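You operate a simulated robot arm through the tools that you are given. There is no shell and no other tool.

You run a simulated robot arm. Do the job below in one go: nothing can be reset, and whatever is moved stays where it is left.

Task
Stop the powder draw, switch the hopper isolator off, then unlatch the lid.
Fine: powder valve shut before the pump stops; shaker knob to 1 before the isolator goes off; leave the lid shut.

The check looks at the end state, three seconds after you hand in, the way a careful person would. Anything else that was tipped, shoved, dropped, spilled or broken makes it a failure. A push-on lid holds only when it is set on centred and level and pressed home; a screw cap is set on level and turned clockwise until tight.

Robot
A 7-joint arm with a two-finger parallel gripper, fixed in place. Base frame: the origin is at the foot of the arm, x ahead of it, y to its left, z up. Lengths are in mm, angles in rad, forces in N, time in s.
Its first joint turns from -2.304 to 2.304 rad. Payload 3.91 kg.
Tool frame: the origin (TCP) lies between the finger pads and is the grasp point; the fingertips stand 30 mm ahead of it; z points along the fingers, y is the line along which they close. The gripper opens to 110 mm. The fingers are 20 mm wide and 10 mm thick; the gripper's body (48 by 112 mm) begins 55 mm behind the TCP.
Orientation is that of the tool frame in the base frame, as a unit quaternion [x, y, z, w]. With the fingers straight down and closing along the base's y, the tool's x points along the base's -x, its y along +y and its z along -z.

Tools
- The arm moves only by the tool jog_arm. Its argument "series" is a list of rows, each a list of 7 numbers: the opening in per cent of the stroke, from 0 (shut) to 100 (fully open), then the shift along the tool's x, y, z in mm, then the turn, a rotation vector about the tool's x, y, z in rad. In form: [[jaw, dx, dy, dz, rx, ry, rz], ...]. A call has 1 to 20 rows; each row is the pose to reach, as a shift and turn from the pose commanded when the call began, along the tool's axes at that moment. A row lasts 0.2 s, in which the tool goes at most 50 mm and 0.15 rad; a call with a longer step from one row to the next is refused whole, and so is a gripper value outside its range. A pose out of reach is approached as far as the arm can. The call stops where the force on the tool passes 50 N (or 10 N more than at its start, if that is more) or the arm is blocked; 0.2 s more then pass. The fingers move at their own pace (about 108 mm/s each) and stop on an object; they squeeze with about 33 N. The grip force told is the motor's: it shows also when the fingers shut on nothing. Time passes only in rows, and 0.2 s behind the last, so rows that repeat a pose let the fingers close. The reply holds the time, the measured pose of the TCP, the force on the tool along the base axes, the opening and the grip force, in the units named above and with some noise, with the torque about the TCP (base axes, N m) and any sound that the robot's microphone picked up.
- Cameras (640 x 400 px; columns grow to the right, rows downward): "scene" is fixed at [50.8, 500, 1361.1]; the picture's right is [1.00, -0.09, 0.00], its down [-0.07, -0.81, -0.59] and it looks along [0.05, 0.59, -0.81] (base axes); focal length 214 px, centre (320, 200). "wrist" rides on the gripper at [72, 17, -103] in the tool frame; the picture's right is [-0.23, 0.97, 0.00], its down [-0.76, -0.18, -0.62] and it looks along [-0.61, -0.14, 0.78] (tool axes); focal length 222 px, centre (320, 200). There is no depth. A picture from a camera that has moved, and an enlarged one, comes with that camera's place and axes in the base frame and with its lens.
- grab_frame(camera): a new picture of that camera. It takes no simulated time.
- inspect(camera, box): a new picture of the part [left, top, right, bottom] of that camera's present view, enlarged. It takes no simulated time.
- close_job(): hands the job in; it is judged then, once.

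Places have to be worked out from the pictures, the camera data and where the tool is seen. Open the gripper and draw the arm clear of the work before you hand the job in, unless the task says otherwise.

The tools are called as name(argument=value, ...) on one line, values as JSON. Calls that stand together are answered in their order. jog_arm: Moves the arm, as the interface text tells. Its arguments: {"type":"object","properties":{"series":{"type":"array","items":{"type":"array","items":{"type":"number"}}}},"required":["series"]} The other tools are called the same way: grab_frame (camera) takes a picture; inspect (camera, box) takes an enlarged picture of a part of a camera's view; close_job () hands the job in.

At the start:

```text
clock: 0.0
eef_pos: [-132.7, 603.6, 1210.2]
ee_rot: [0.0, 1.0, 0.001, 0.0]
force: [-0.2, 0.7, -0.1]
wrist_torque: [0.04, 0.03, 0.03]
opening: 109.8
grip_force: 0.0
```

scene: 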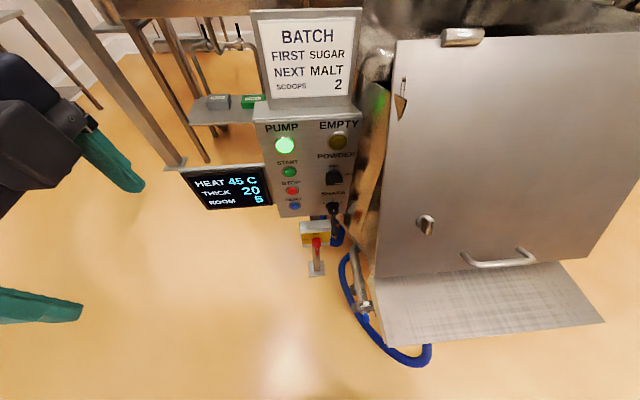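
wrist: 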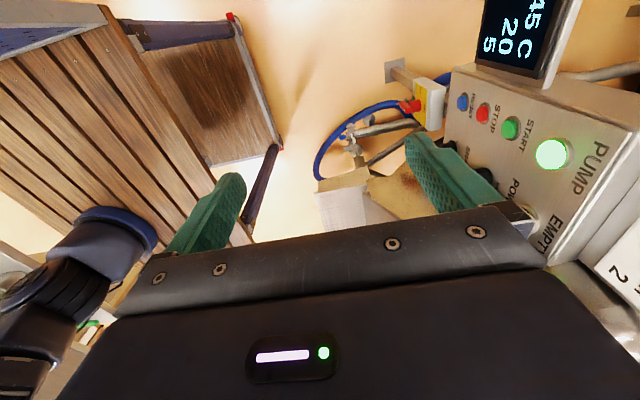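

I'll begin by enlarging the parts of the scene with the panel, the valve and the lid.

inspect(camera="scene", box=[240, 90, 400, 220])

inspect(camera="scene", box=[280, 200, 440, 370])

inspect(camera="scene", box=[360, 20, 640, 350])

inspect(camera="wrist", box=[300, 40, 460, 220])

inspect(camera="wrist", box=[400, 40, 640, 260])

inspect(camera="scene", box=[170, 0, 420, 120])

```text
3.08 times, centred on (320, 155) of scene
camera zoom: at [50.8, 500.0, 1361.1], right [1.0, -0.09, 0.0], down [-0.07, -0.81, -0.59], along [0.05, 0.59, -0.81], focal length 660 px, centre (320, 338)
```

zoom: 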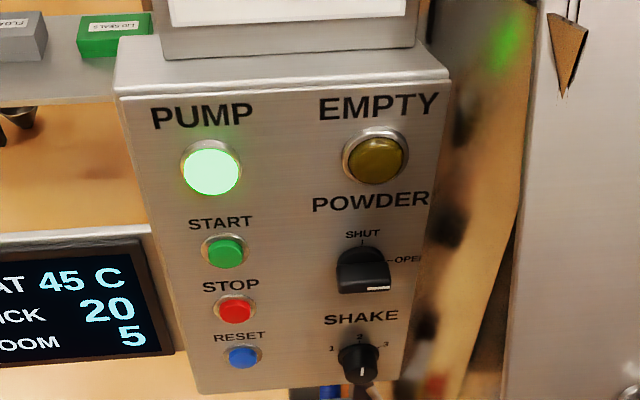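

```text
2.35 times, centred on (360, 285) of scene
camera zoom: at [50.8, 500.0, 1361.1], right [1.0, -0.09, 0.0], down [-0.07, -0.81, -0.59], along [0.05, 0.59, -0.81], focal length 505 px, centre (226, 0)
```

zoom: 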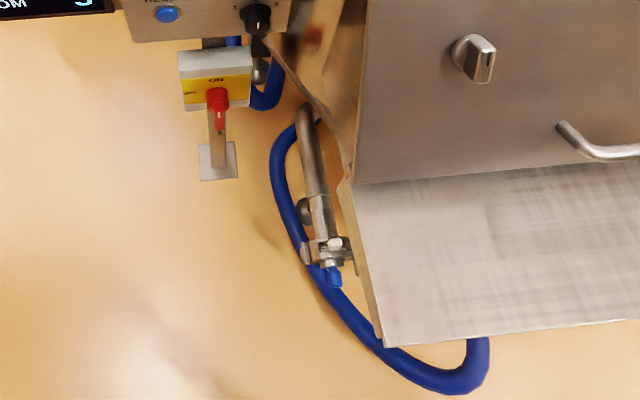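

```text
1.21 times, centred on (500, 185) of scene
camera zoom: at [50.8, 500.0, 1361.1], right [1.0, -0.09, 0.0], down [-0.07, -0.81, -0.59], along [0.05, 0.59, -0.81], focal length 260 px, centre (102, 218)
```

zoom: 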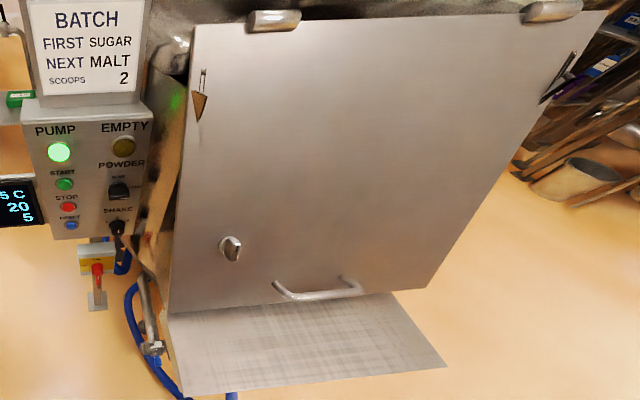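

```text
2.22 times, centred on (380, 130) of wrist
camera zoom: at [-206.7, 619.5, 1312.4], right [0.23, 0.97, 0.0], down [0.76, -0.18, 0.62], along [0.61, -0.14, -0.78], focal length 494 px, centre (187, 356)
```

zoom: 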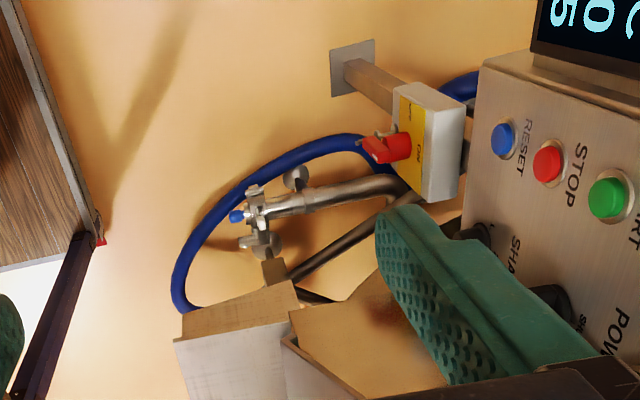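

```text
1.82 times, centred on (520, 150) of wrist
camera zoom: at [-206.7, 619.5, 1312.4], right [0.23, 0.97, 0.0], down [0.76, -0.18, 0.62], along [0.61, -0.14, -0.78], focal length 404 px, centre (-44, 291)
```

zoom: 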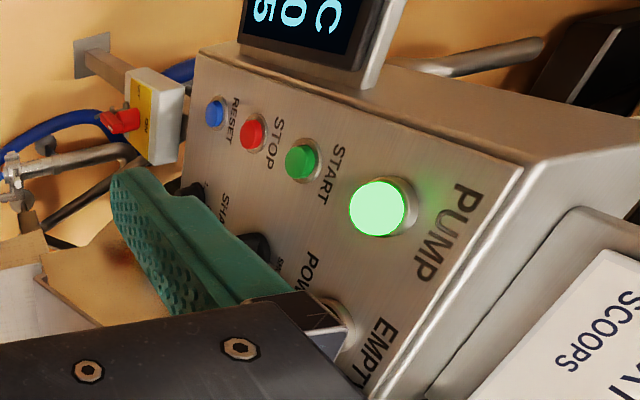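

```text
2.56 times, centred on (295, 60) of scene
camera zoom: at [50.8, 500.0, 1361.1], right [1.0, -0.09, 0.0], down [-0.07, -0.81, -0.59], along [0.05, 0.59, -0.81], focal length 549 px, centre (384, 558)
```

zoom: 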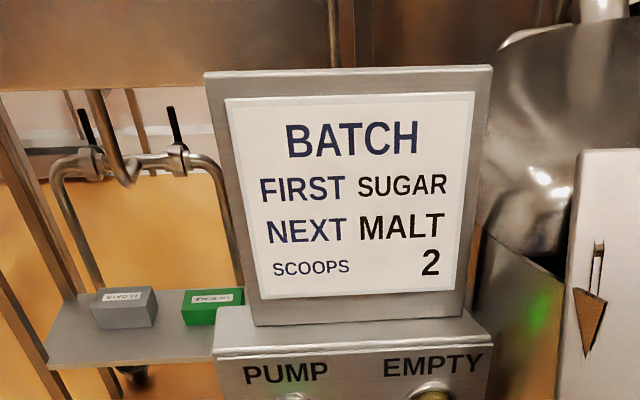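

Triangulating STOP, START and the pump lamp from both cameras puts the panel upright at y≈900. The lamp is at z≈1040, START at 946, STOP at 865, and all three at x≈4. I'll tip the tool to point along +y, well clear of everything, so I can see and reach the panel.

jog_arm(series=[[0, 0, 0, 5, -0.14, 0, 0], [0, 0, 0, 10, -0.28, 0, 0], [0, 0, 0, 15, -0.42, 0, 0], [0, 0, 0, 20, -0.56, 0, 0], [0, 0, 0, 25, -0.7, 0, 0], [0, 0, 0, 30, -0.84, 0, 0], [0, 0, 0, 35, -0.98, 0, 0], [0, 0, 0, 40, -1.12, 0, 0], [0, 0, 0, 45, -1.26, 0, 0], [0, 0, 0, 50, -1.4, 0, 0], [0, 0, 0, 55, -1.5, 0, 0], [0, 0, 0, 60, -1.5708, 0, 0], [0, 0, 0, 60, -1.5708, 0, 0]])

```text
clock: 2.8
eef_pos: [-131.8, 610.8, 1191.0]
ee_rot: [-0.002, 0.905, 0.426, 0.0]
force: [0.5, 0.3, -0.7]
wrist_torque: [-0.03, 0.01, -0.02]
opening: 0.0
grip_force: 32.4
out of reach, approached as far as the arm can: row 7, 8, 9, 10, 11, 12, 13
```

The arm runs out of reach partway through the tilt, since it is too high and too close in. I'll move forward and down, keeping clear of the panel, before tilting further.

jog_arm(series=[[0, 0, -7, 40, 0, 0, 0], [0, 0, -14, 80, 0, 0, 0], [0, 0, -21, 120, 0, 0, 0], [0, 0, -25, 150, 0, 0, 0]])

grab_frame(camera="scene")

grab_frame(camera="wrist")

```text
clock: 3.8
eef_pos: [-129.6, 724.0, 1087.3]
ee_rot: [-0.004, 0.909, 0.418, -0.001]
force: [0.3, -0.7, 1.0]
wrist_torque: [-0.03, -0.02, 0.04]
opening: 0.1
grip_force: 33.0
out of reach, approached as far as the arm can: row 2, 3, 4
```

```text
taken
```

scene: 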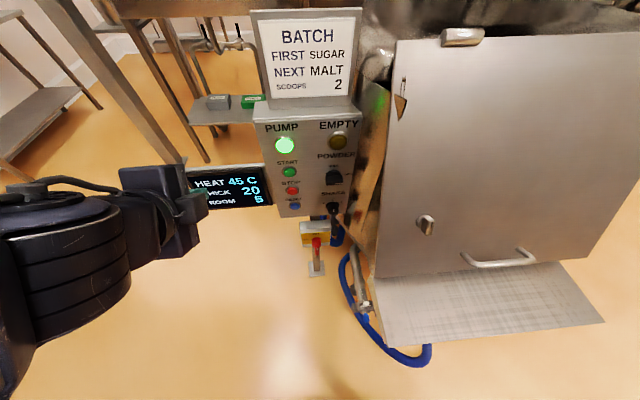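

```text
taken
camera wrist: at [-202.7, 654.6, 1166.5], right [0.22, 0.64, 0.74], down [0.77, -0.58, 0.27], along [0.6, 0.51, -0.62], focal length 222 px, centre (320, 200)
```

wrist: 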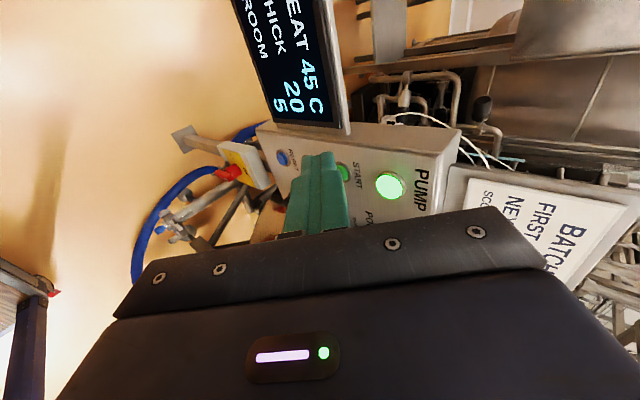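

The tool is held at about 50° tilt. I estimate the powder knob at ≈(123, 895, 918), the shake knob at ≈(122, 880, 805) and the isolator at ≈(66, 868, 565), with the tray corner near (231, 505, 690). I'll go lower and toward x≈-30, then try more tilt.

jog_arm(series=[[0, -25, -30, 18, 0, 0, 0], [0, -50, -60, 35, 0, 0, 0], [0, -75, -90, 53, 0, 0, 0], [0, -100, -120, 71, 0, 0, 0], [0, -100, -120, 71, -0.14, 0, 0], [0, -100, -120, 71, -0.28, 0, 0], [0, -100, -120, 71, -0.42, 0, 0], [0, -100, -120, 71, -0.56, 0, 0], [0, -100, -120, 71, -0.7, 0, 0]])

grab_frame(camera="scene")

grab_frame(camera="wrist")

```text
clock: 5.8
eef_pos: [-30.6, 702.8, 951.0]
ee_rot: [-0.001, 0.702, 0.712, -0.001]
force: [-0.5, -1.0, 0.1]
wrist_torque: [-0.02, 0.0, -0.01]
opening: 0.0
grip_force: 33.1
out of reach, approached as far as the arm can: row 1, 2
```

```text
taken
```

scene: 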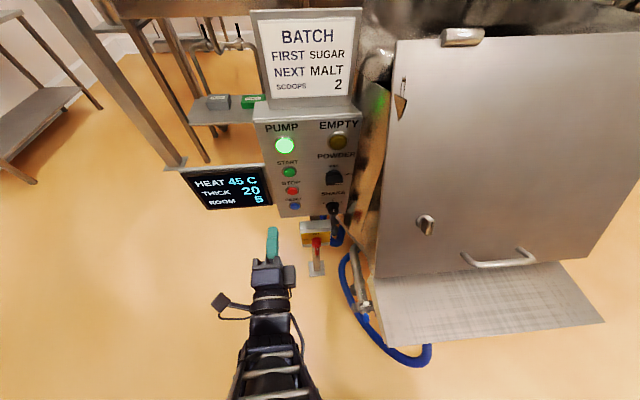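

```text
taken
camera wrist: at [-102.8, 597.6, 965.0], right [0.23, -0.01, 0.97], down [0.76, -0.62, -0.18], along [0.6, 0.79, -0.13], focal length 222 px, centre (320, 200)
```

wrist: 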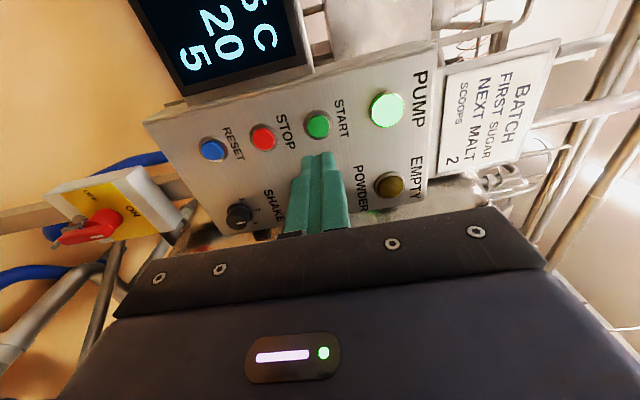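

The tool now points along +y with a good view of the panel. I'll zoom in to read the knobs and the isolator.

inspect(camera="wrist", box=[140, 60, 440, 250])

inspect(camera="wrist", box=[20, 140, 200, 270])

inspect(camera="scene", box=[310, 130, 370, 225])

inspect(camera="scene", box=[290, 210, 350, 280])

inspect(camera="scene", box=[390, 190, 550, 280])

```text
2.11 times, centred on (290, 155) of wrist
camera zoom: at [-102.8, 597.6, 965.0], right [0.23, -0.01, 0.97], down [0.76, -0.62, -0.18], along [0.6, 0.79, -0.13], focal length 468 px, centre (383, 295)
```

zoom: 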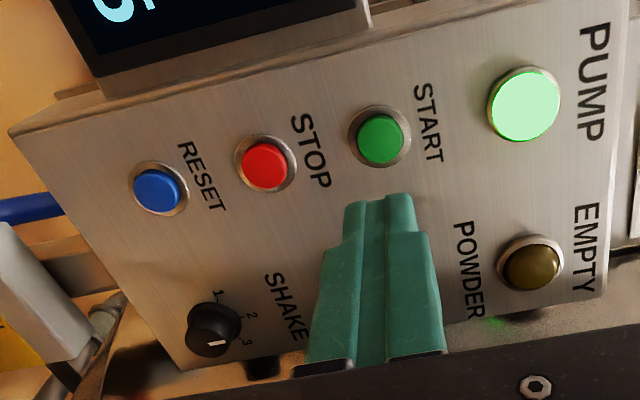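

```text
3.08 times, centred on (110, 205) of wrist
camera zoom: at [-102.8, 597.6, 965.0], right [0.23, -0.01, 0.97], down [0.76, -0.62, -0.18], along [0.6, 0.79, -0.13], focal length 684 px, centre (966, 185)
```

zoom: 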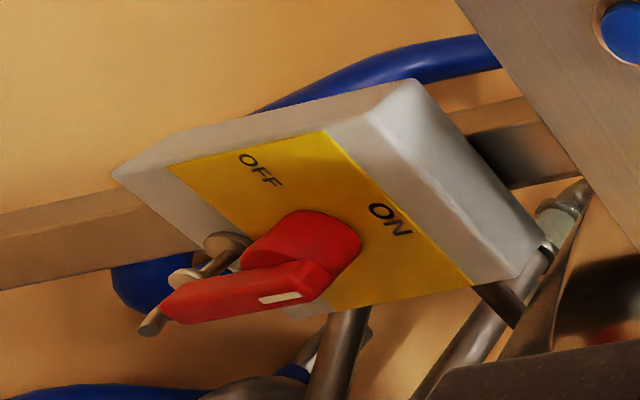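

```text
4.21 times, centred on (340, 178) of scene
camera zoom: at [50.8, 500.0, 1361.1], right [1.0, -0.09, 0.0], down [-0.07, -0.81, -0.59], along [0.05, 0.59, -0.81], focal length 903 px, centre (236, 295)
```

zoom: 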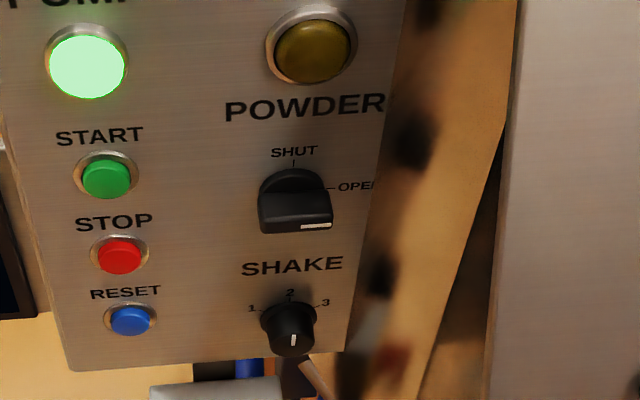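

```text
5.71 times, centred on (320, 245) of scene
camera zoom: at [50.8, 500.0, 1361.1], right [1.0, -0.09, 0.0], down [-0.07, -0.81, -0.59], along [0.05, 0.59, -0.81], focal length 1226 px, centre (320, -57)
```

zoom: 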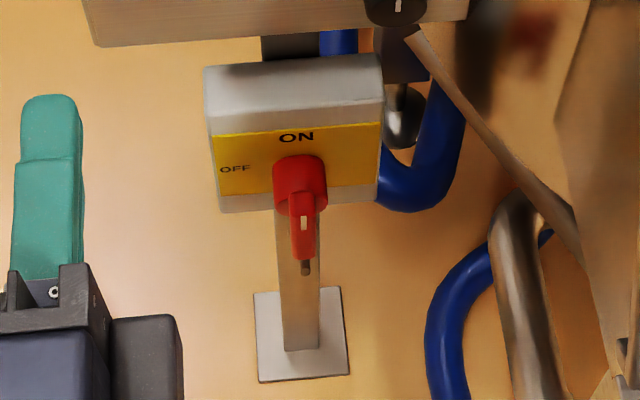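

```text
4.00 times, centred on (470, 235) of scene
camera zoom: at [50.8, 500.0, 1361.1], right [1.0, -0.09, 0.0], down [-0.07, -0.81, -0.59], along [0.05, 0.59, -0.81], focal length 858 px, centre (-280, 60)
```

zoom: 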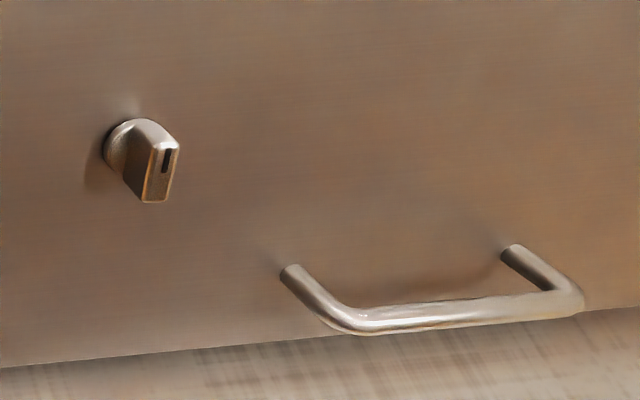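

The readings are clear: POWDER is at OPEN with its pointer right, SHAKE is at 2 with its pointer up, and the isolator is at ON. I'll open the gripper and slide right at a safe standoff to see the powder knob between the fingers.

jog_arm(series=[[100, -40, -6, 6, 0.005, 0, 0], [100, -80, -12, 12, 0.01, 0, 0], [100, -120, -18, 20, 0.01, 0, 0], [100, -152, -25, 27, 0.01, 0, 0], [100, -152, -25, 27, 0.01, 0, 0]])

grab_frame(camera="scene")

grab_frame(camera="wrist")

```text
clock: 7.0
eef_pos: [120.9, 730.0, 926.1]
ee_rot: [-0.002, 0.707, 0.707, -0.001]
force: [0.3, 0.3, -0.1]
wrist_torque: [0.01, 0.01, -0.01]
opening: 109.9
grip_force: 0.2
```

```text
taken
```

scene: 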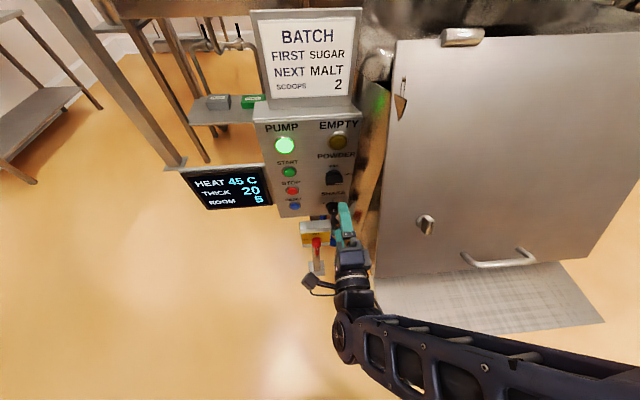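

```text
taken
camera wrist: at [48.8, 625.2, 941.1], right [0.23, 0.0, 0.97], down [0.76, -0.62, -0.18], along [0.6, 0.78, -0.14], focal length 222 px, centre (320, 200)
```

wrist: 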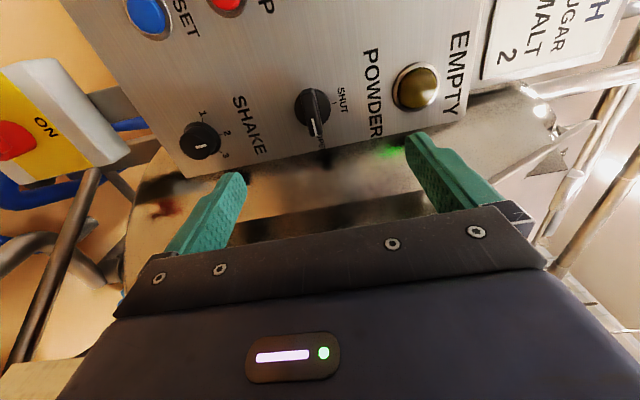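

The arm's elbow has swung over toward the lid side but nothing has touched. I'll zoom in on the powder knob and check the elbow's clearance to the lid.

inspect(camera="wrist", box=[170, 60, 390, 200])

inspect(camera="scene", box=[280, 140, 400, 320])

inspect(camera="scene", box=[320, 200, 640, 400])

```text
2.86 times, centred on (280, 130) of wrist
camera zoom: at [48.8, 625.2, 941.1], right [0.23, 0.0, 0.97], down [0.76, -0.62, -0.18], along [0.6, 0.78, -0.14], focal length 635 px, centre (434, 400)
```

zoom: 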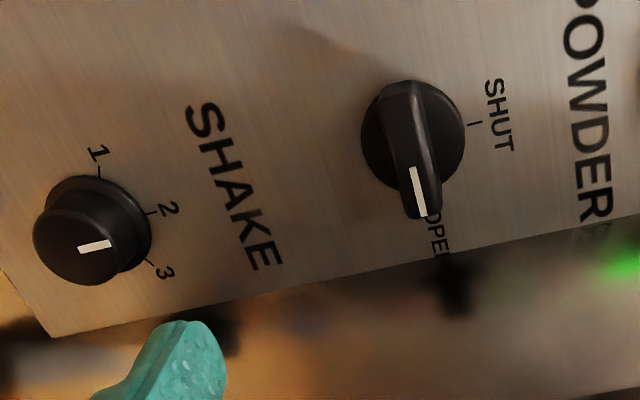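

```text
2.22 times, centred on (340, 230) of scene
camera zoom: at [50.8, 500.0, 1361.1], right [1.0, -0.09, 0.0], down [-0.07, -0.81, -0.59], along [0.05, 0.59, -0.81], focal length 477 px, centre (276, 133)
```

zoom: 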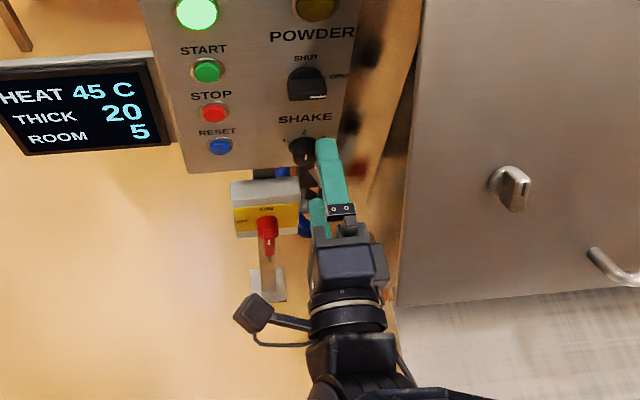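

```text
2.00 times, centred on (480, 300) of scene
camera zoom: at [50.8, 500.0, 1361.1], right [1.0, -0.09, 0.0], down [-0.07, -0.81, -0.59], along [0.05, 0.59, -0.81], focal length 429 px, centre (0, 0)
```

zoom: 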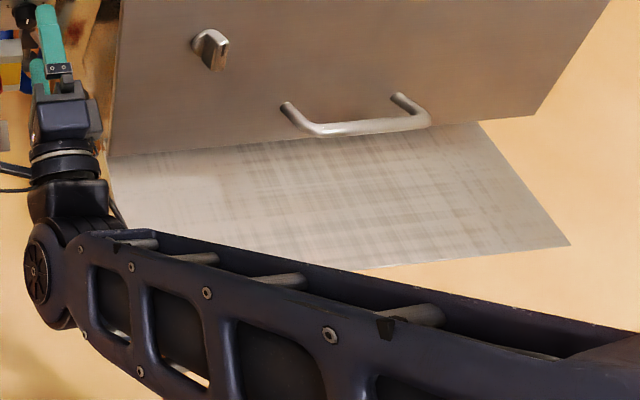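

Combining the views puts the powder knob axis at about (123.5, z 914.5), with the panel face at y≈909 and the grip bar front near y≈886. I'll advance to just short of it and re-check.

jog_arm(series=[[100, -1, -4, 30, 0, 0, 0], [100, -2, -8, 60, 0, 0, 0], [70, -2.6, -11.6, 85, 0, 0, 0], [60, -2.6, -11.6, 110, 0, 0, 0], [60, -2.6, -11.6, 110, 0, 0, 0]])

grab_frame(camera="scene")

grab_frame(camera="wrist")

inspect(camera="wrist", box=[200, 40, 440, 200])

inspect(camera="scene", box=[290, 130, 390, 240])

```text
clock: 8.2
eef_pos: [124.7, 841.1, 914.1]
ee_rot: [-0.002, 0.707, 0.707, -0.001]
force: [-0.9, 0.0, 0.5]
wrist_torque: [-0.02, 0.01, 0.02]
opening: 66.2
grip_force: 0.1
```

```text
taken
```

scene: 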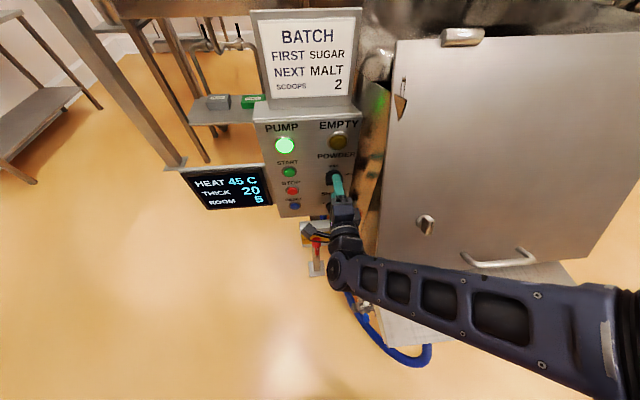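

```text
taken
camera wrist: at [52.2, 737.0, 930.7], right [0.23, 0.0, 0.97], down [0.76, -0.62, -0.18], along [0.6, 0.78, -0.14], focal length 222 px, centre (320, 200)
```

wrist: 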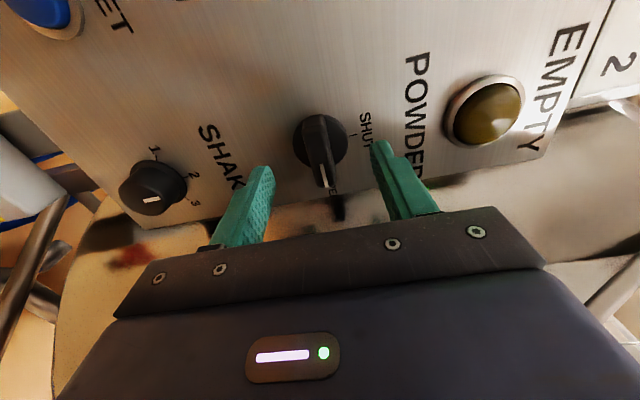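

```text
2.50 times, centred on (320, 120) of wrist
camera zoom: at [52.2, 737.0, 930.7], right [0.23, 0.0, 0.97], down [0.76, -0.62, -0.18], along [0.6, 0.78, -0.14], focal length 555 px, centre (320, 400)
```

zoom: 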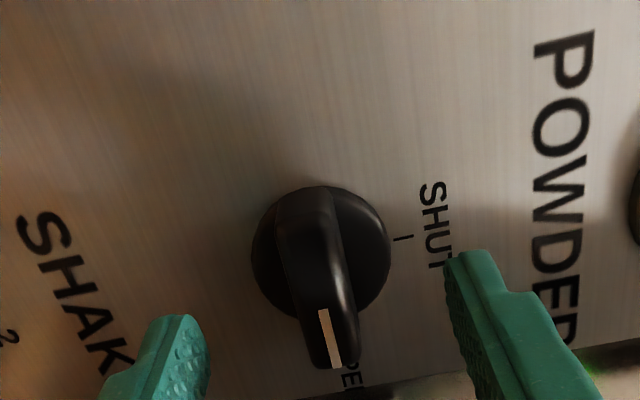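

```text
3.64 times, centred on (340, 185) of scene
camera zoom: at [50.8, 500.0, 1361.1], right [1.0, -0.09, 0.0], down [-0.07, -0.81, -0.59], along [0.05, 0.59, -0.81], focal length 780 px, centre (247, 254)
```

zoom: 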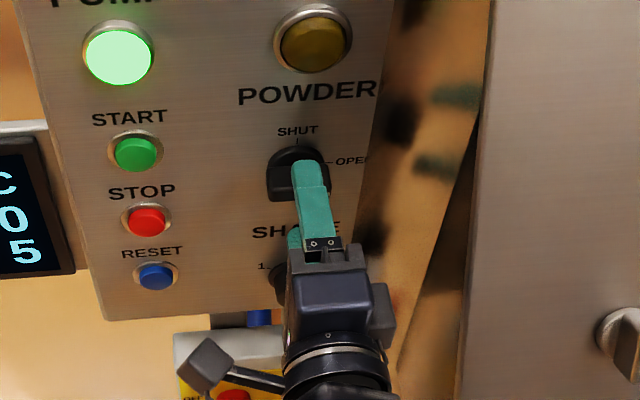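

The tips are level with the bar's front face at y≈880. I'll advance 24 mm so the pads straddle the bar, close on it, and check before turning.

jog_arm(series=[[60, 0, 0, 12, 0, 0, 0], [60, 0, 0, 24, 0, 0, 0], [60, 0, 0, 24, 0, 0, 0], [0, 0, 0, 24, 0, 0, 0], [0, 0, 0, 24, 0, 0, 0], [0, 0, 0, 24, 0, 0, 0]])

inspect(camera="wrist", box=[200, 40, 440, 200])

grab_frame(camera="scene")

```text
clock: 9.6
eef_pos: [124.2, 864.3, 915.4]
ee_rot: [-0.002, 0.707, 0.708, 0.0]
force: [-0.1, 2.4, 8.8]
wrist_torque: [0.05, -0.01, 0.11]
opening: 15.8
grip_force: 45.2
```

```text
2.50 times, centred on (320, 120) of wrist
camera zoom: at [51.7, 760.3, 930.8], right [0.23, 0.0, 0.97], down [0.76, -0.62, -0.18], along [0.6, 0.78, -0.14], focal length 555 px, centre (320, 400)
```

zoom: 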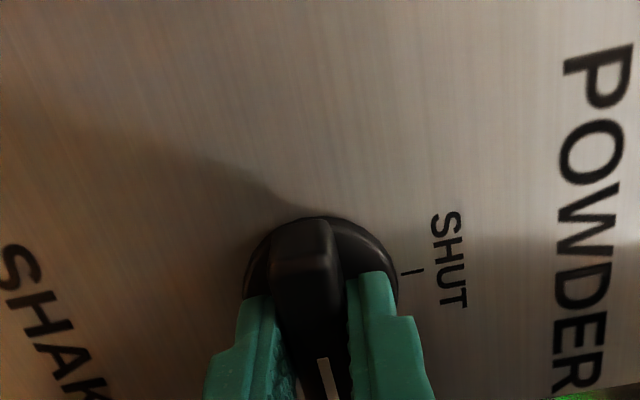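

```text
taken
```

scene: 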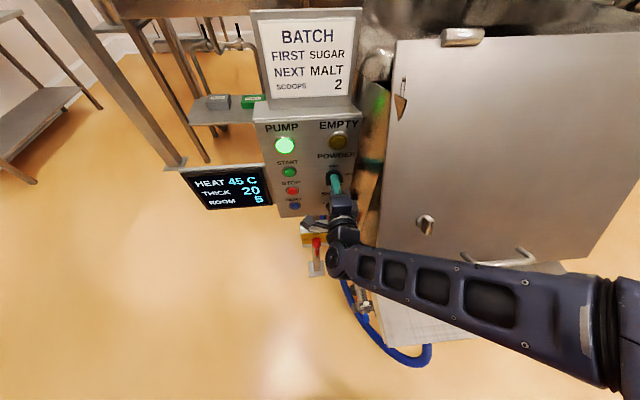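

The bar is held firmly at a 15.8 mm opening. Now I'll turn counter-clockwise as seen from the front, a quarter turn toward SHUT.

jog_arm(series=[[0, 0, 1, 0, 0, 0, -0.14], [0, 0, 1, 0, 0, 0, -0.28], [0, 0, 1, 0, 0, 0, -0.42], [0, 0, 1, 0, 0, 0, -0.56], [0, 0, 1, 0, 0, 0, -0.7], [0, 0, 1, 0, 0, 0, -0.84], [0, 0, 1, 0, 0, 0, -0.98], [0, 0, 1, 0, 0, 0, -1.12], [0, 0, 1, 0, 0, 0, -1.26], [0, 0, 1, 0, 0, 0, -1.4], [0, 0, 1, 0, 0, 0, -1.5], [0, 0, 1, 0, 0, 0, -1.5708], [0, 0, 1, 0, 0, 0, -1.5708]])

grab_frame(camera="scene")

grab_frame(camera="wrist")

```text
clock: 12.4
eef_pos: [124.5, 864.6, 914.2]
ee_rot: [0.502, -0.498, -0.5, -0.5]
force: [17.6, 35.5, 8.3]
wrist_torque: [0.29, 0.12, -0.69]
opening: 16.0
grip_force: 44.9
```

```text
taken
```

scene: 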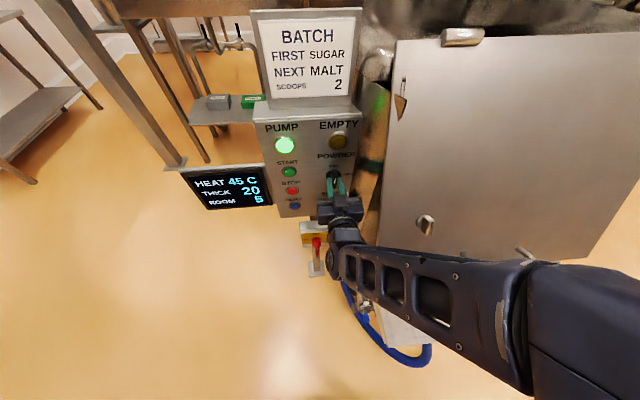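

```text
taken
camera wrist: at [107.8, 759.9, 841.2], right [-0.97, 0.0, 0.22], down [0.18, -0.62, 0.76], along [0.14, 0.78, 0.61], focal length 222 px, centre (320, 200)
```

wrist: 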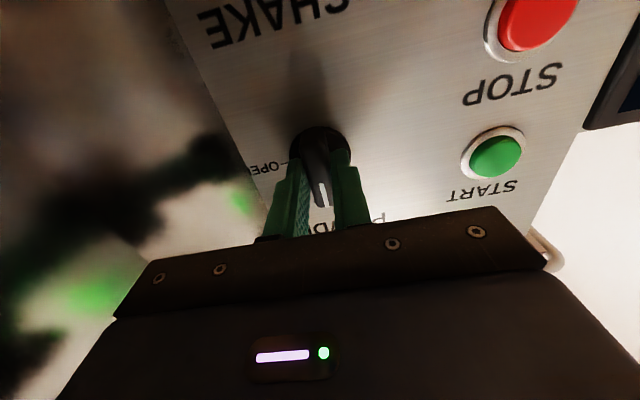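

The knob appears to point to SHUT after the full 90° turn. I'll release, back off and check.

jog_arm(series=[[30, 0, 0, 0, 0, 0, 0], [50, 0, 0, 0, 0, 0, 0], [50, 0, 0, 0, 0, 0, 0], [50, 0, 0, -30, 0, 0, 0], [50, 0, 0, -60, 0, 0, 0]])

grab_frame(camera="wrist")

inspect(camera="scene", box=[250, 100, 400, 240])

grab_frame(camera="scene")

```text
clock: 13.6
eef_pos: [126.5, 802.4, 913.5]
ee_rot: [0.502, -0.499, -0.5, -0.5]
force: [-0.7, 0.4, -0.8]
wrist_torque: [-0.03, -0.04, -0.02]
opening: 55.1
grip_force: 0.1
```

```text
taken
camera wrist: at [109.2, 699.4, 841.1], right [-0.97, 0.0, 0.23], down [0.18, -0.62, 0.76], along [0.14, 0.78, 0.61], focal length 222 px, centre (320, 200)
```

wrist: 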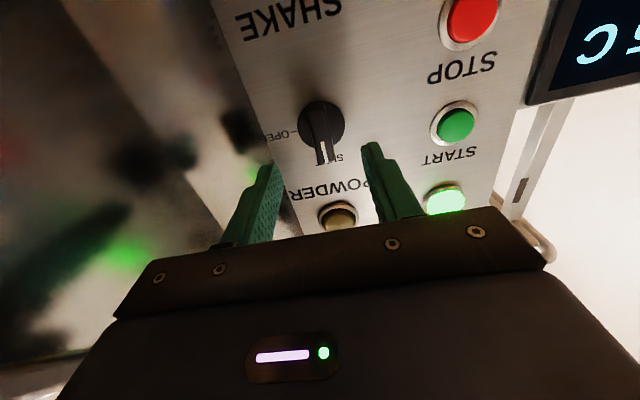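

```text
2.86 times, centred on (325, 170) of scene
camera zoom: at [50.8, 500.0, 1361.1], right [1.0, -0.09, 0.0], down [-0.07, -0.81, -0.59], along [0.05, 0.59, -0.81], focal length 613 px, centre (306, 286)
```

zoom: 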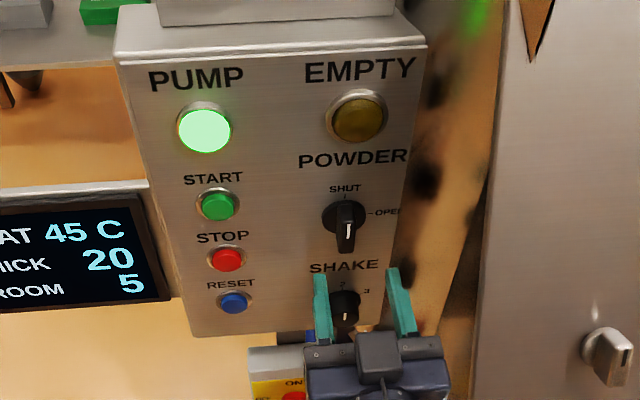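

```text
taken
```

scene: 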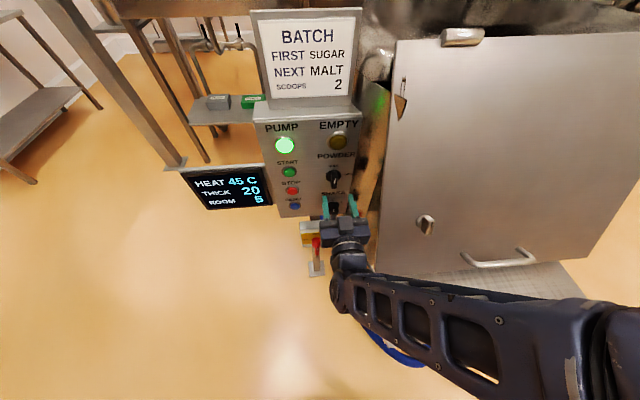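

POWDER is now at SHUT. Next is STOP at about (2, 898, 864.5): I'll close the fingers, turn the wrist back, and line up in front of it.

jog_arm(series=[[0, 4, 11, 0, 0, 0, 0.14], [0, 8, 22, 0, 0, 0, 0.28], [0, 12, 33, 0, 0, 0, 0.42], [0, 17, 45, 0, 0, 0, 0.56], [0, 22, 56, 0, 0, 0, 0.7], [0, 26, 68, 0, 0, 0, 0.84], [0, 30, 80, 0, 0, 0, 0.98], [0, 35, 92, 0, 0, 0, 1.12], [0, 40, 103, 0, 0, 0, 1.26], [0, 44, 114, 0, 0, 0, 1.4], [0, 49, 124.5, 0, 0, 0, 1.5], [0, 49, 124.5, 0, 0, 0, 1.5708], [0, 49, 124.5, 0, 0, 0, 1.5708]])

grab_frame(camera="scene")

grab_frame(camera="wrist")

inspect(camera="scene", box=[250, 130, 350, 240])

```text
clock: 16.4
eef_pos: [0.1, 803.6, 865.3]
ee_rot: [-0.002, 0.707, 0.707, -0.002]
force: [-0.4, 0.0, 0.1]
wrist_torque: [-0.02, 0.01, -0.01]
opening: 0.2
grip_force: 33.1
```

```text
taken
```

scene: 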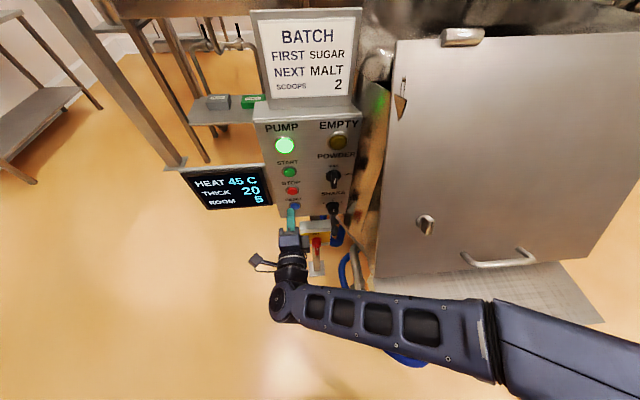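

```text
taken
camera wrist: at [-73.1, 699.2, 881.7], right [0.23, 0.0, 0.97], down [0.76, -0.62, -0.18], along [0.6, 0.78, -0.14], focal length 222 px, centre (320, 200)
```

wrist: 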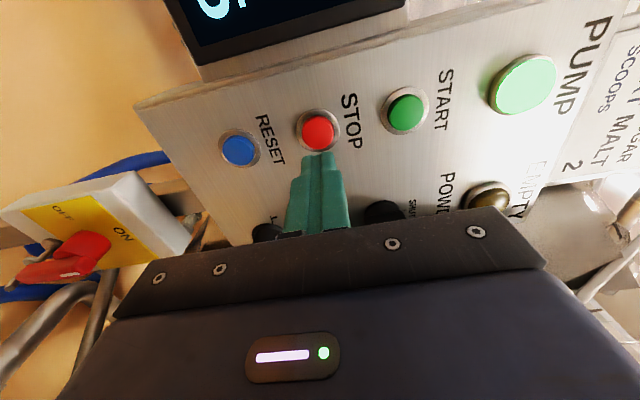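

```text
3.64 times, centred on (300, 185) of scene
camera zoom: at [50.8, 500.0, 1361.1], right [1.0, -0.09, 0.0], down [-0.07, -0.81, -0.59], along [0.05, 0.59, -0.81], focal length 780 px, centre (393, 254)
```

zoom: 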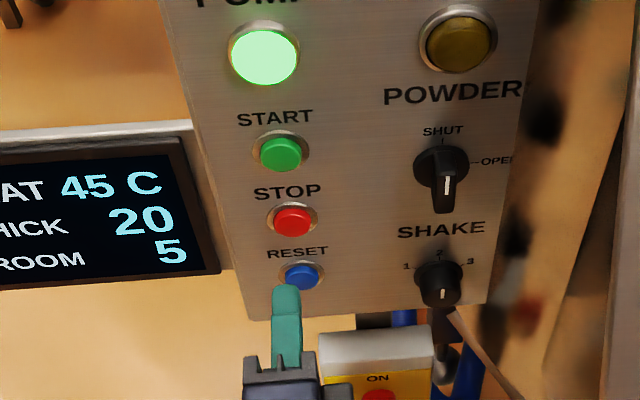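

STOP works out at (2.4, 898, 862), with the fingertips directly in front of it. I'll push in gently until the button gives, then look at the lamp.

jog_arm(series=[[0, -2.4, -3, 25, 0, 0, 0], [0, -2.4, -3, 50, 0, 0, 0], [0, -2.4, -3, 60, 0, 0, 0], [0, -2.4, -3, 64, 0, 0, 0], [0, -2.4, -3, 67, 0, 0, 0], [0, -2.4, -3, 70, 0, 0, 0]])

inspect(camera="scene", box=[250, 110, 370, 240])

grab_frame(camera="wrist")

```text
clock: 17.8
eef_pos: [0.6, 872.4, 862.6]
ee_rot: [-0.003, 0.707, 0.707, -0.001]
force: [3.5, -21.9, 1.4]
wrist_torque: [0.01, 0.0, -0.17]
opening: 0.1
grip_force: 32.8
heard: click
```

```text
3.08 times, centred on (310, 175) of scene
camera zoom: at [50.8, 500.0, 1361.1], right [1.0, -0.09, 0.0], down [-0.07, -0.81, -0.59], along [0.05, 0.59, -0.81], focal length 660 px, centre (351, 277)
```

zoom: 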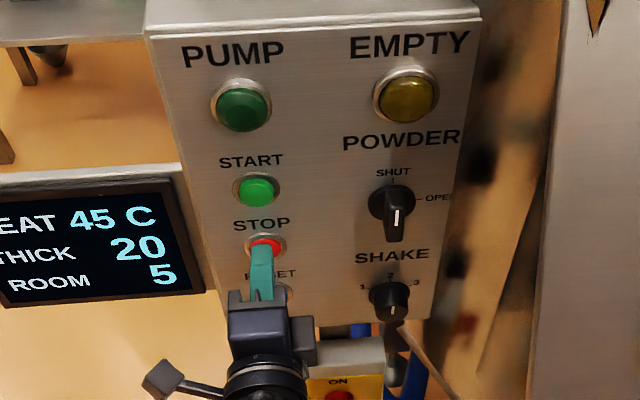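

```text
taken
camera wrist: at [-71.5, 768.1, 878.6], right [0.23, 0.0, 0.97], down [0.76, -0.62, -0.18], along [0.6, 0.78, -0.14], focal length 222 px, centre (320, 200)
```

wrist: 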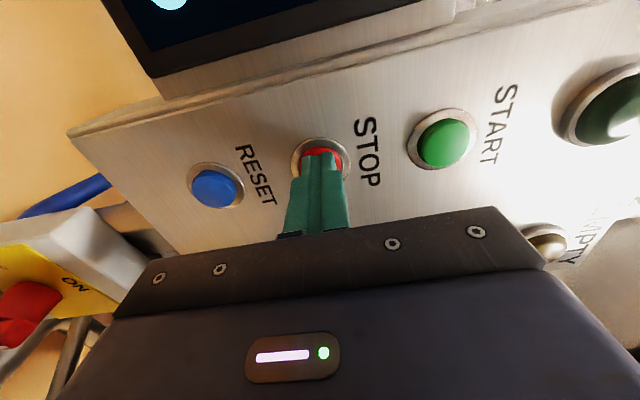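

I heard a click and the PUMP lamp is dark, so the pump is stopped. I'll back away and line up with the SHAKE knob at about (125, 881, 777).

jog_arm(series=[[0, 0, 0, -35, 0, 0, 0], [0, 0, 0, -70, 0, 0, 0], [75, -31, -21, -70, 0, 0, 0], [75, -62, -42, -70, 0, 0, 0], [75, -93, -64, -70, 0, 0, 0], [75, -123, -85, -70, 0, 0, 0], [75, -123, -85, -70, 0, 0, 0]])

grab_frame(camera="scene")

grab_frame(camera="wrist")

inspect(camera="wrist", box=[200, 40, 440, 200])

inspect(camera="scene", box=[270, 140, 390, 260])

```text
clock: 19.4
eef_pos: [125.9, 803.5, 775.5]
ee_rot: [-0.002, 0.707, 0.707, -0.001]
force: [0.8, 0.3, 0.4]
wrist_torque: [0.02, -0.02, -0.03]
opening: 82.3
grip_force: 0.1
```

```text
taken
```

scene: 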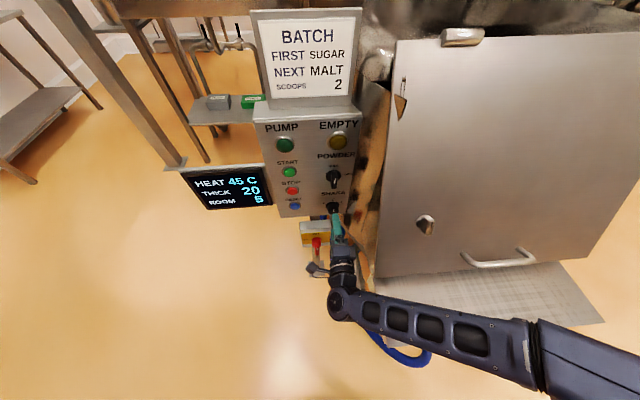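

```text
taken
camera wrist: at [52.7, 700.1, 792.3], right [0.23, 0.0, 0.97], down [0.76, -0.62, -0.18], along [0.6, 0.78, -0.14], focal length 222 px, centre (320, 200)
```

wrist: 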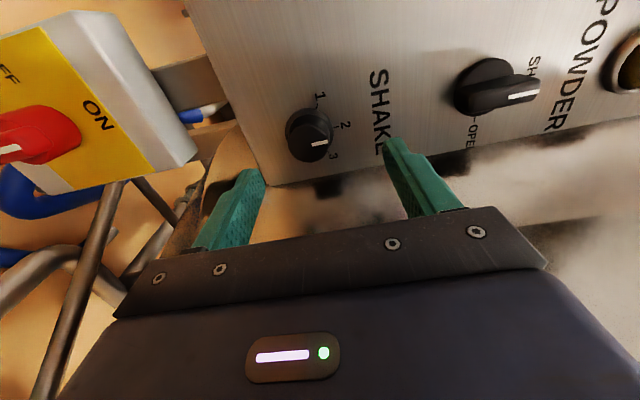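

```text
2.50 times, centred on (320, 120) of wrist
camera zoom: at [52.7, 700.1, 792.3], right [0.23, 0.0, 0.97], down [0.76, -0.62, -0.18], along [0.6, 0.78, -0.14], focal length 555 px, centre (320, 400)
```

zoom: 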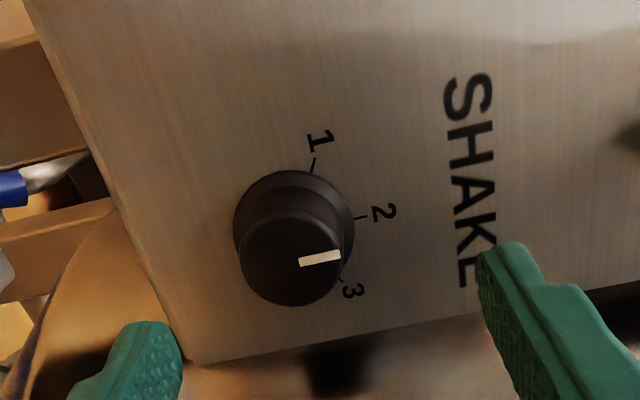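

```text
3.33 times, centred on (330, 200) of scene
camera zoom: at [50.8, 500.0, 1361.1], right [1.0, -0.09, 0.0], down [-0.07, -0.81, -0.59], along [0.05, 0.59, -0.81], focal length 715 px, centre (287, 200)
```

zoom: 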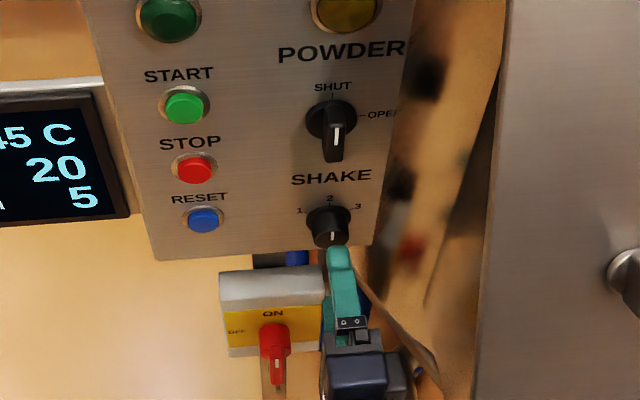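

The tick marks from the wrist view give the shake axis at ≈(127.5, z 765), the front face at y≈880, and position 1 at 60° counter-clockwise from 2. I'll centre on it and approach.

jog_arm(series=[[75, -1.5, -10.5, 0, 0, 0, 0], [75, -1.5, -10.5, 18, 0, 0, 0], [75, -1.5, -10.5, 36, 0, 0, 0], [75, -1.5, -10.5, 36, 0, 0, 0]])

grab_frame(camera="wrist")

inspect(camera="wrist", box=[200, 80, 440, 240])

inspect(camera="scene", box=[290, 170, 390, 290])

```text
clock: 20.4
eef_pos: [126.2, 841.3, 767.2]
ee_rot: [-0.003, 0.707, 0.707, -0.003]
force: [0.2, -0.4, 0.2]
wrist_torque: [-0.03, -0.03, -0.01]
opening: 82.5
grip_force: 0.2
```

```text
taken
camera wrist: at [53.5, 736.6, 783.2], right [0.23, 0.0, 0.97], down [0.76, -0.62, -0.18], along [0.6, 0.78, -0.14], focal length 222 px, centre (320, 200)
```

wrist: 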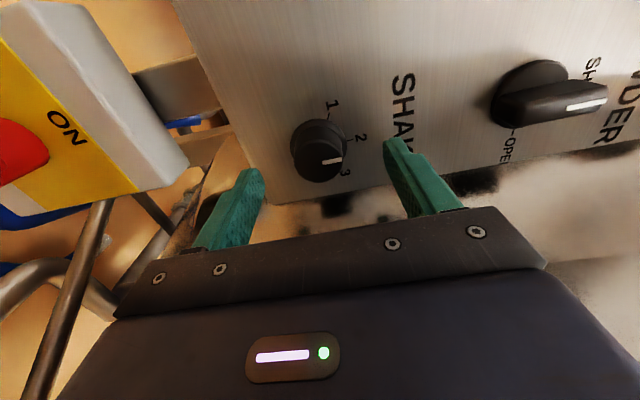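

```text
2.50 times, centred on (320, 160) of wrist
camera zoom: at [53.5, 736.6, 783.2], right [0.23, 0.0, 0.97], down [0.76, -0.62, -0.18], along [0.6, 0.78, -0.14], focal length 555 px, centre (320, 300)
```

zoom: 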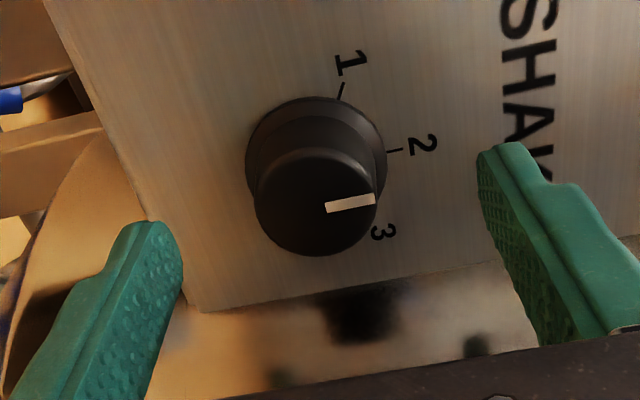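

```text
3.33 times, centred on (340, 230) of scene
camera zoom: at [50.8, 500.0, 1361.1], right [1.0, -0.09, 0.0], down [-0.07, -0.81, -0.59], along [0.05, 0.59, -0.81], focal length 715 px, centre (253, 100)
```

zoom: 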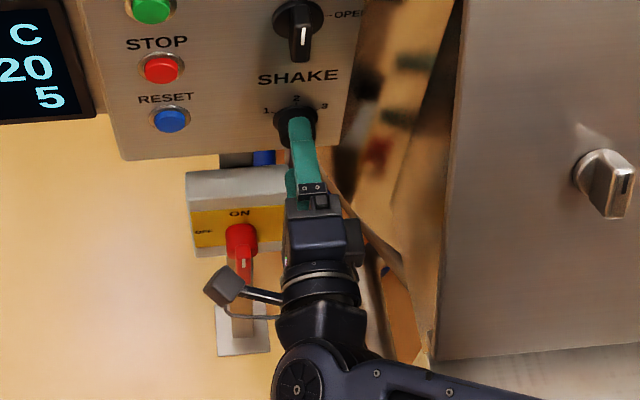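

The knob is centred between the fingers, with the axis near (127, 764.5). I'll move in 22 mm and close on the cylinder.

jog_arm(series=[[75, -1, -2.5, 11, 0, 0, 0], [75, -1, -2.5, 22, 0, 0, 0], [75, -1, -2.5, 22, 0, 0, 0], [0, -1, -2.5, 22, 0, 0, 0], [0, -1, -2.5, 22, 0, 0, 0], [0, -1, -2.5, 22, 0, 0, 0]])

inspect(camera="wrist", box=[200, 80, 440, 240])

```text
clock: 21.8
eef_pos: [127.3, 862.2, 764.3]
ee_rot: [-0.002, 0.707, 0.707, 0.0]
force: [0.5, 2.4, 0.7]
wrist_torque: [-0.01, 0.03, -0.05]
opening: 36.2
grip_force: 45.3
```

```text
2.50 times, centred on (320, 160) of wrist
camera zoom: at [54.8, 757.5, 781.0], right [0.23, 0.0, 0.97], down [0.76, -0.62, -0.18], along [0.6, 0.78, -0.14], focal length 555 px, centre (320, 300)
```

zoom: 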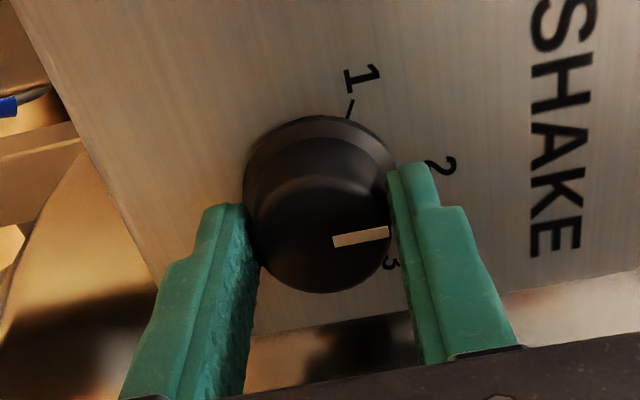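

The cylinder is gripped at 36 mm. I'll turn it 60° counter-clockwise to position 1 and check before releasing.

jog_arm(series=[[0, 0, 0, 0, 0, 0, -0.14], [0, 0, 0, 0, 0, 0, -0.28], [0, 0, 0, 0, 0, 0, -0.42], [0, 0, 0, 0, 0, 0, -0.56], [0, 0, 0, 0, 0, 0, -0.7], [0, 0, 0, 0, 0, 0, -0.84], [0, 0, 0, 0, 0, 0, -0.98], [0, 0, 0, 0, 0, 0, -1.06], [0, 0, 0, 0, 0, 0, -1.06]])

grab_frame(camera="wrist")

inspect(camera="wrist", box=[200, 80, 440, 240])

grab_frame(camera="scene")

```text
clock: 23.8
eef_pos: [129.4, 861.5, 763.2]
ee_rot: [-0.36, 0.609, 0.61, 0.357]
force: [16.2, 1.3, -19.9]
wrist_torque: [-0.89, 0.6, -0.43]
opening: 36.3
grip_force: 44.7
```

```text
taken
camera wrist: at [78.4, 757.5, 707.5], right [-0.74, 0.0, 0.67], down [0.53, -0.62, 0.58], along [0.42, 0.78, 0.46], focal length 222 px, centre (320, 200)
```

wrist: 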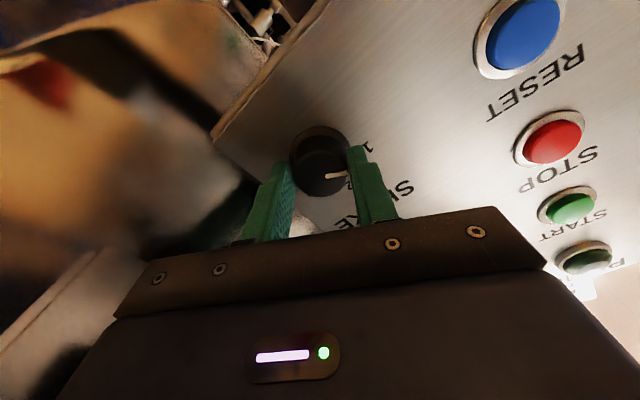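

```text
2.50 times, centred on (320, 160) of wrist
camera zoom: at [78.4, 757.5, 707.5], right [-0.74, 0.0, 0.67], down [0.53, -0.62, 0.58], along [0.42, 0.78, 0.46], focal length 555 px, centre (320, 300)
```

zoom: 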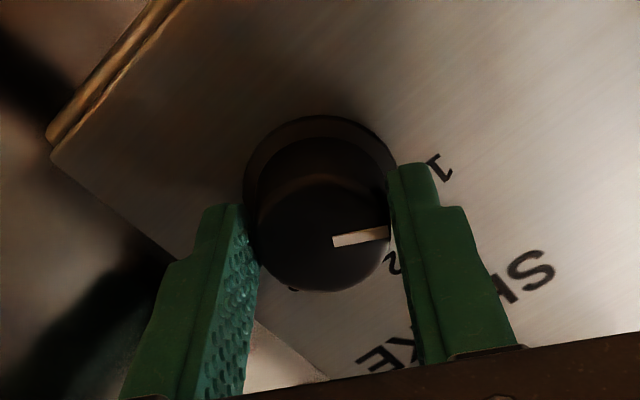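

```text
taken
```

scene: 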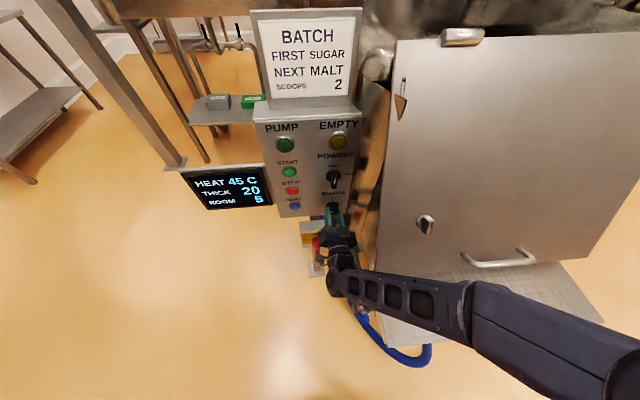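

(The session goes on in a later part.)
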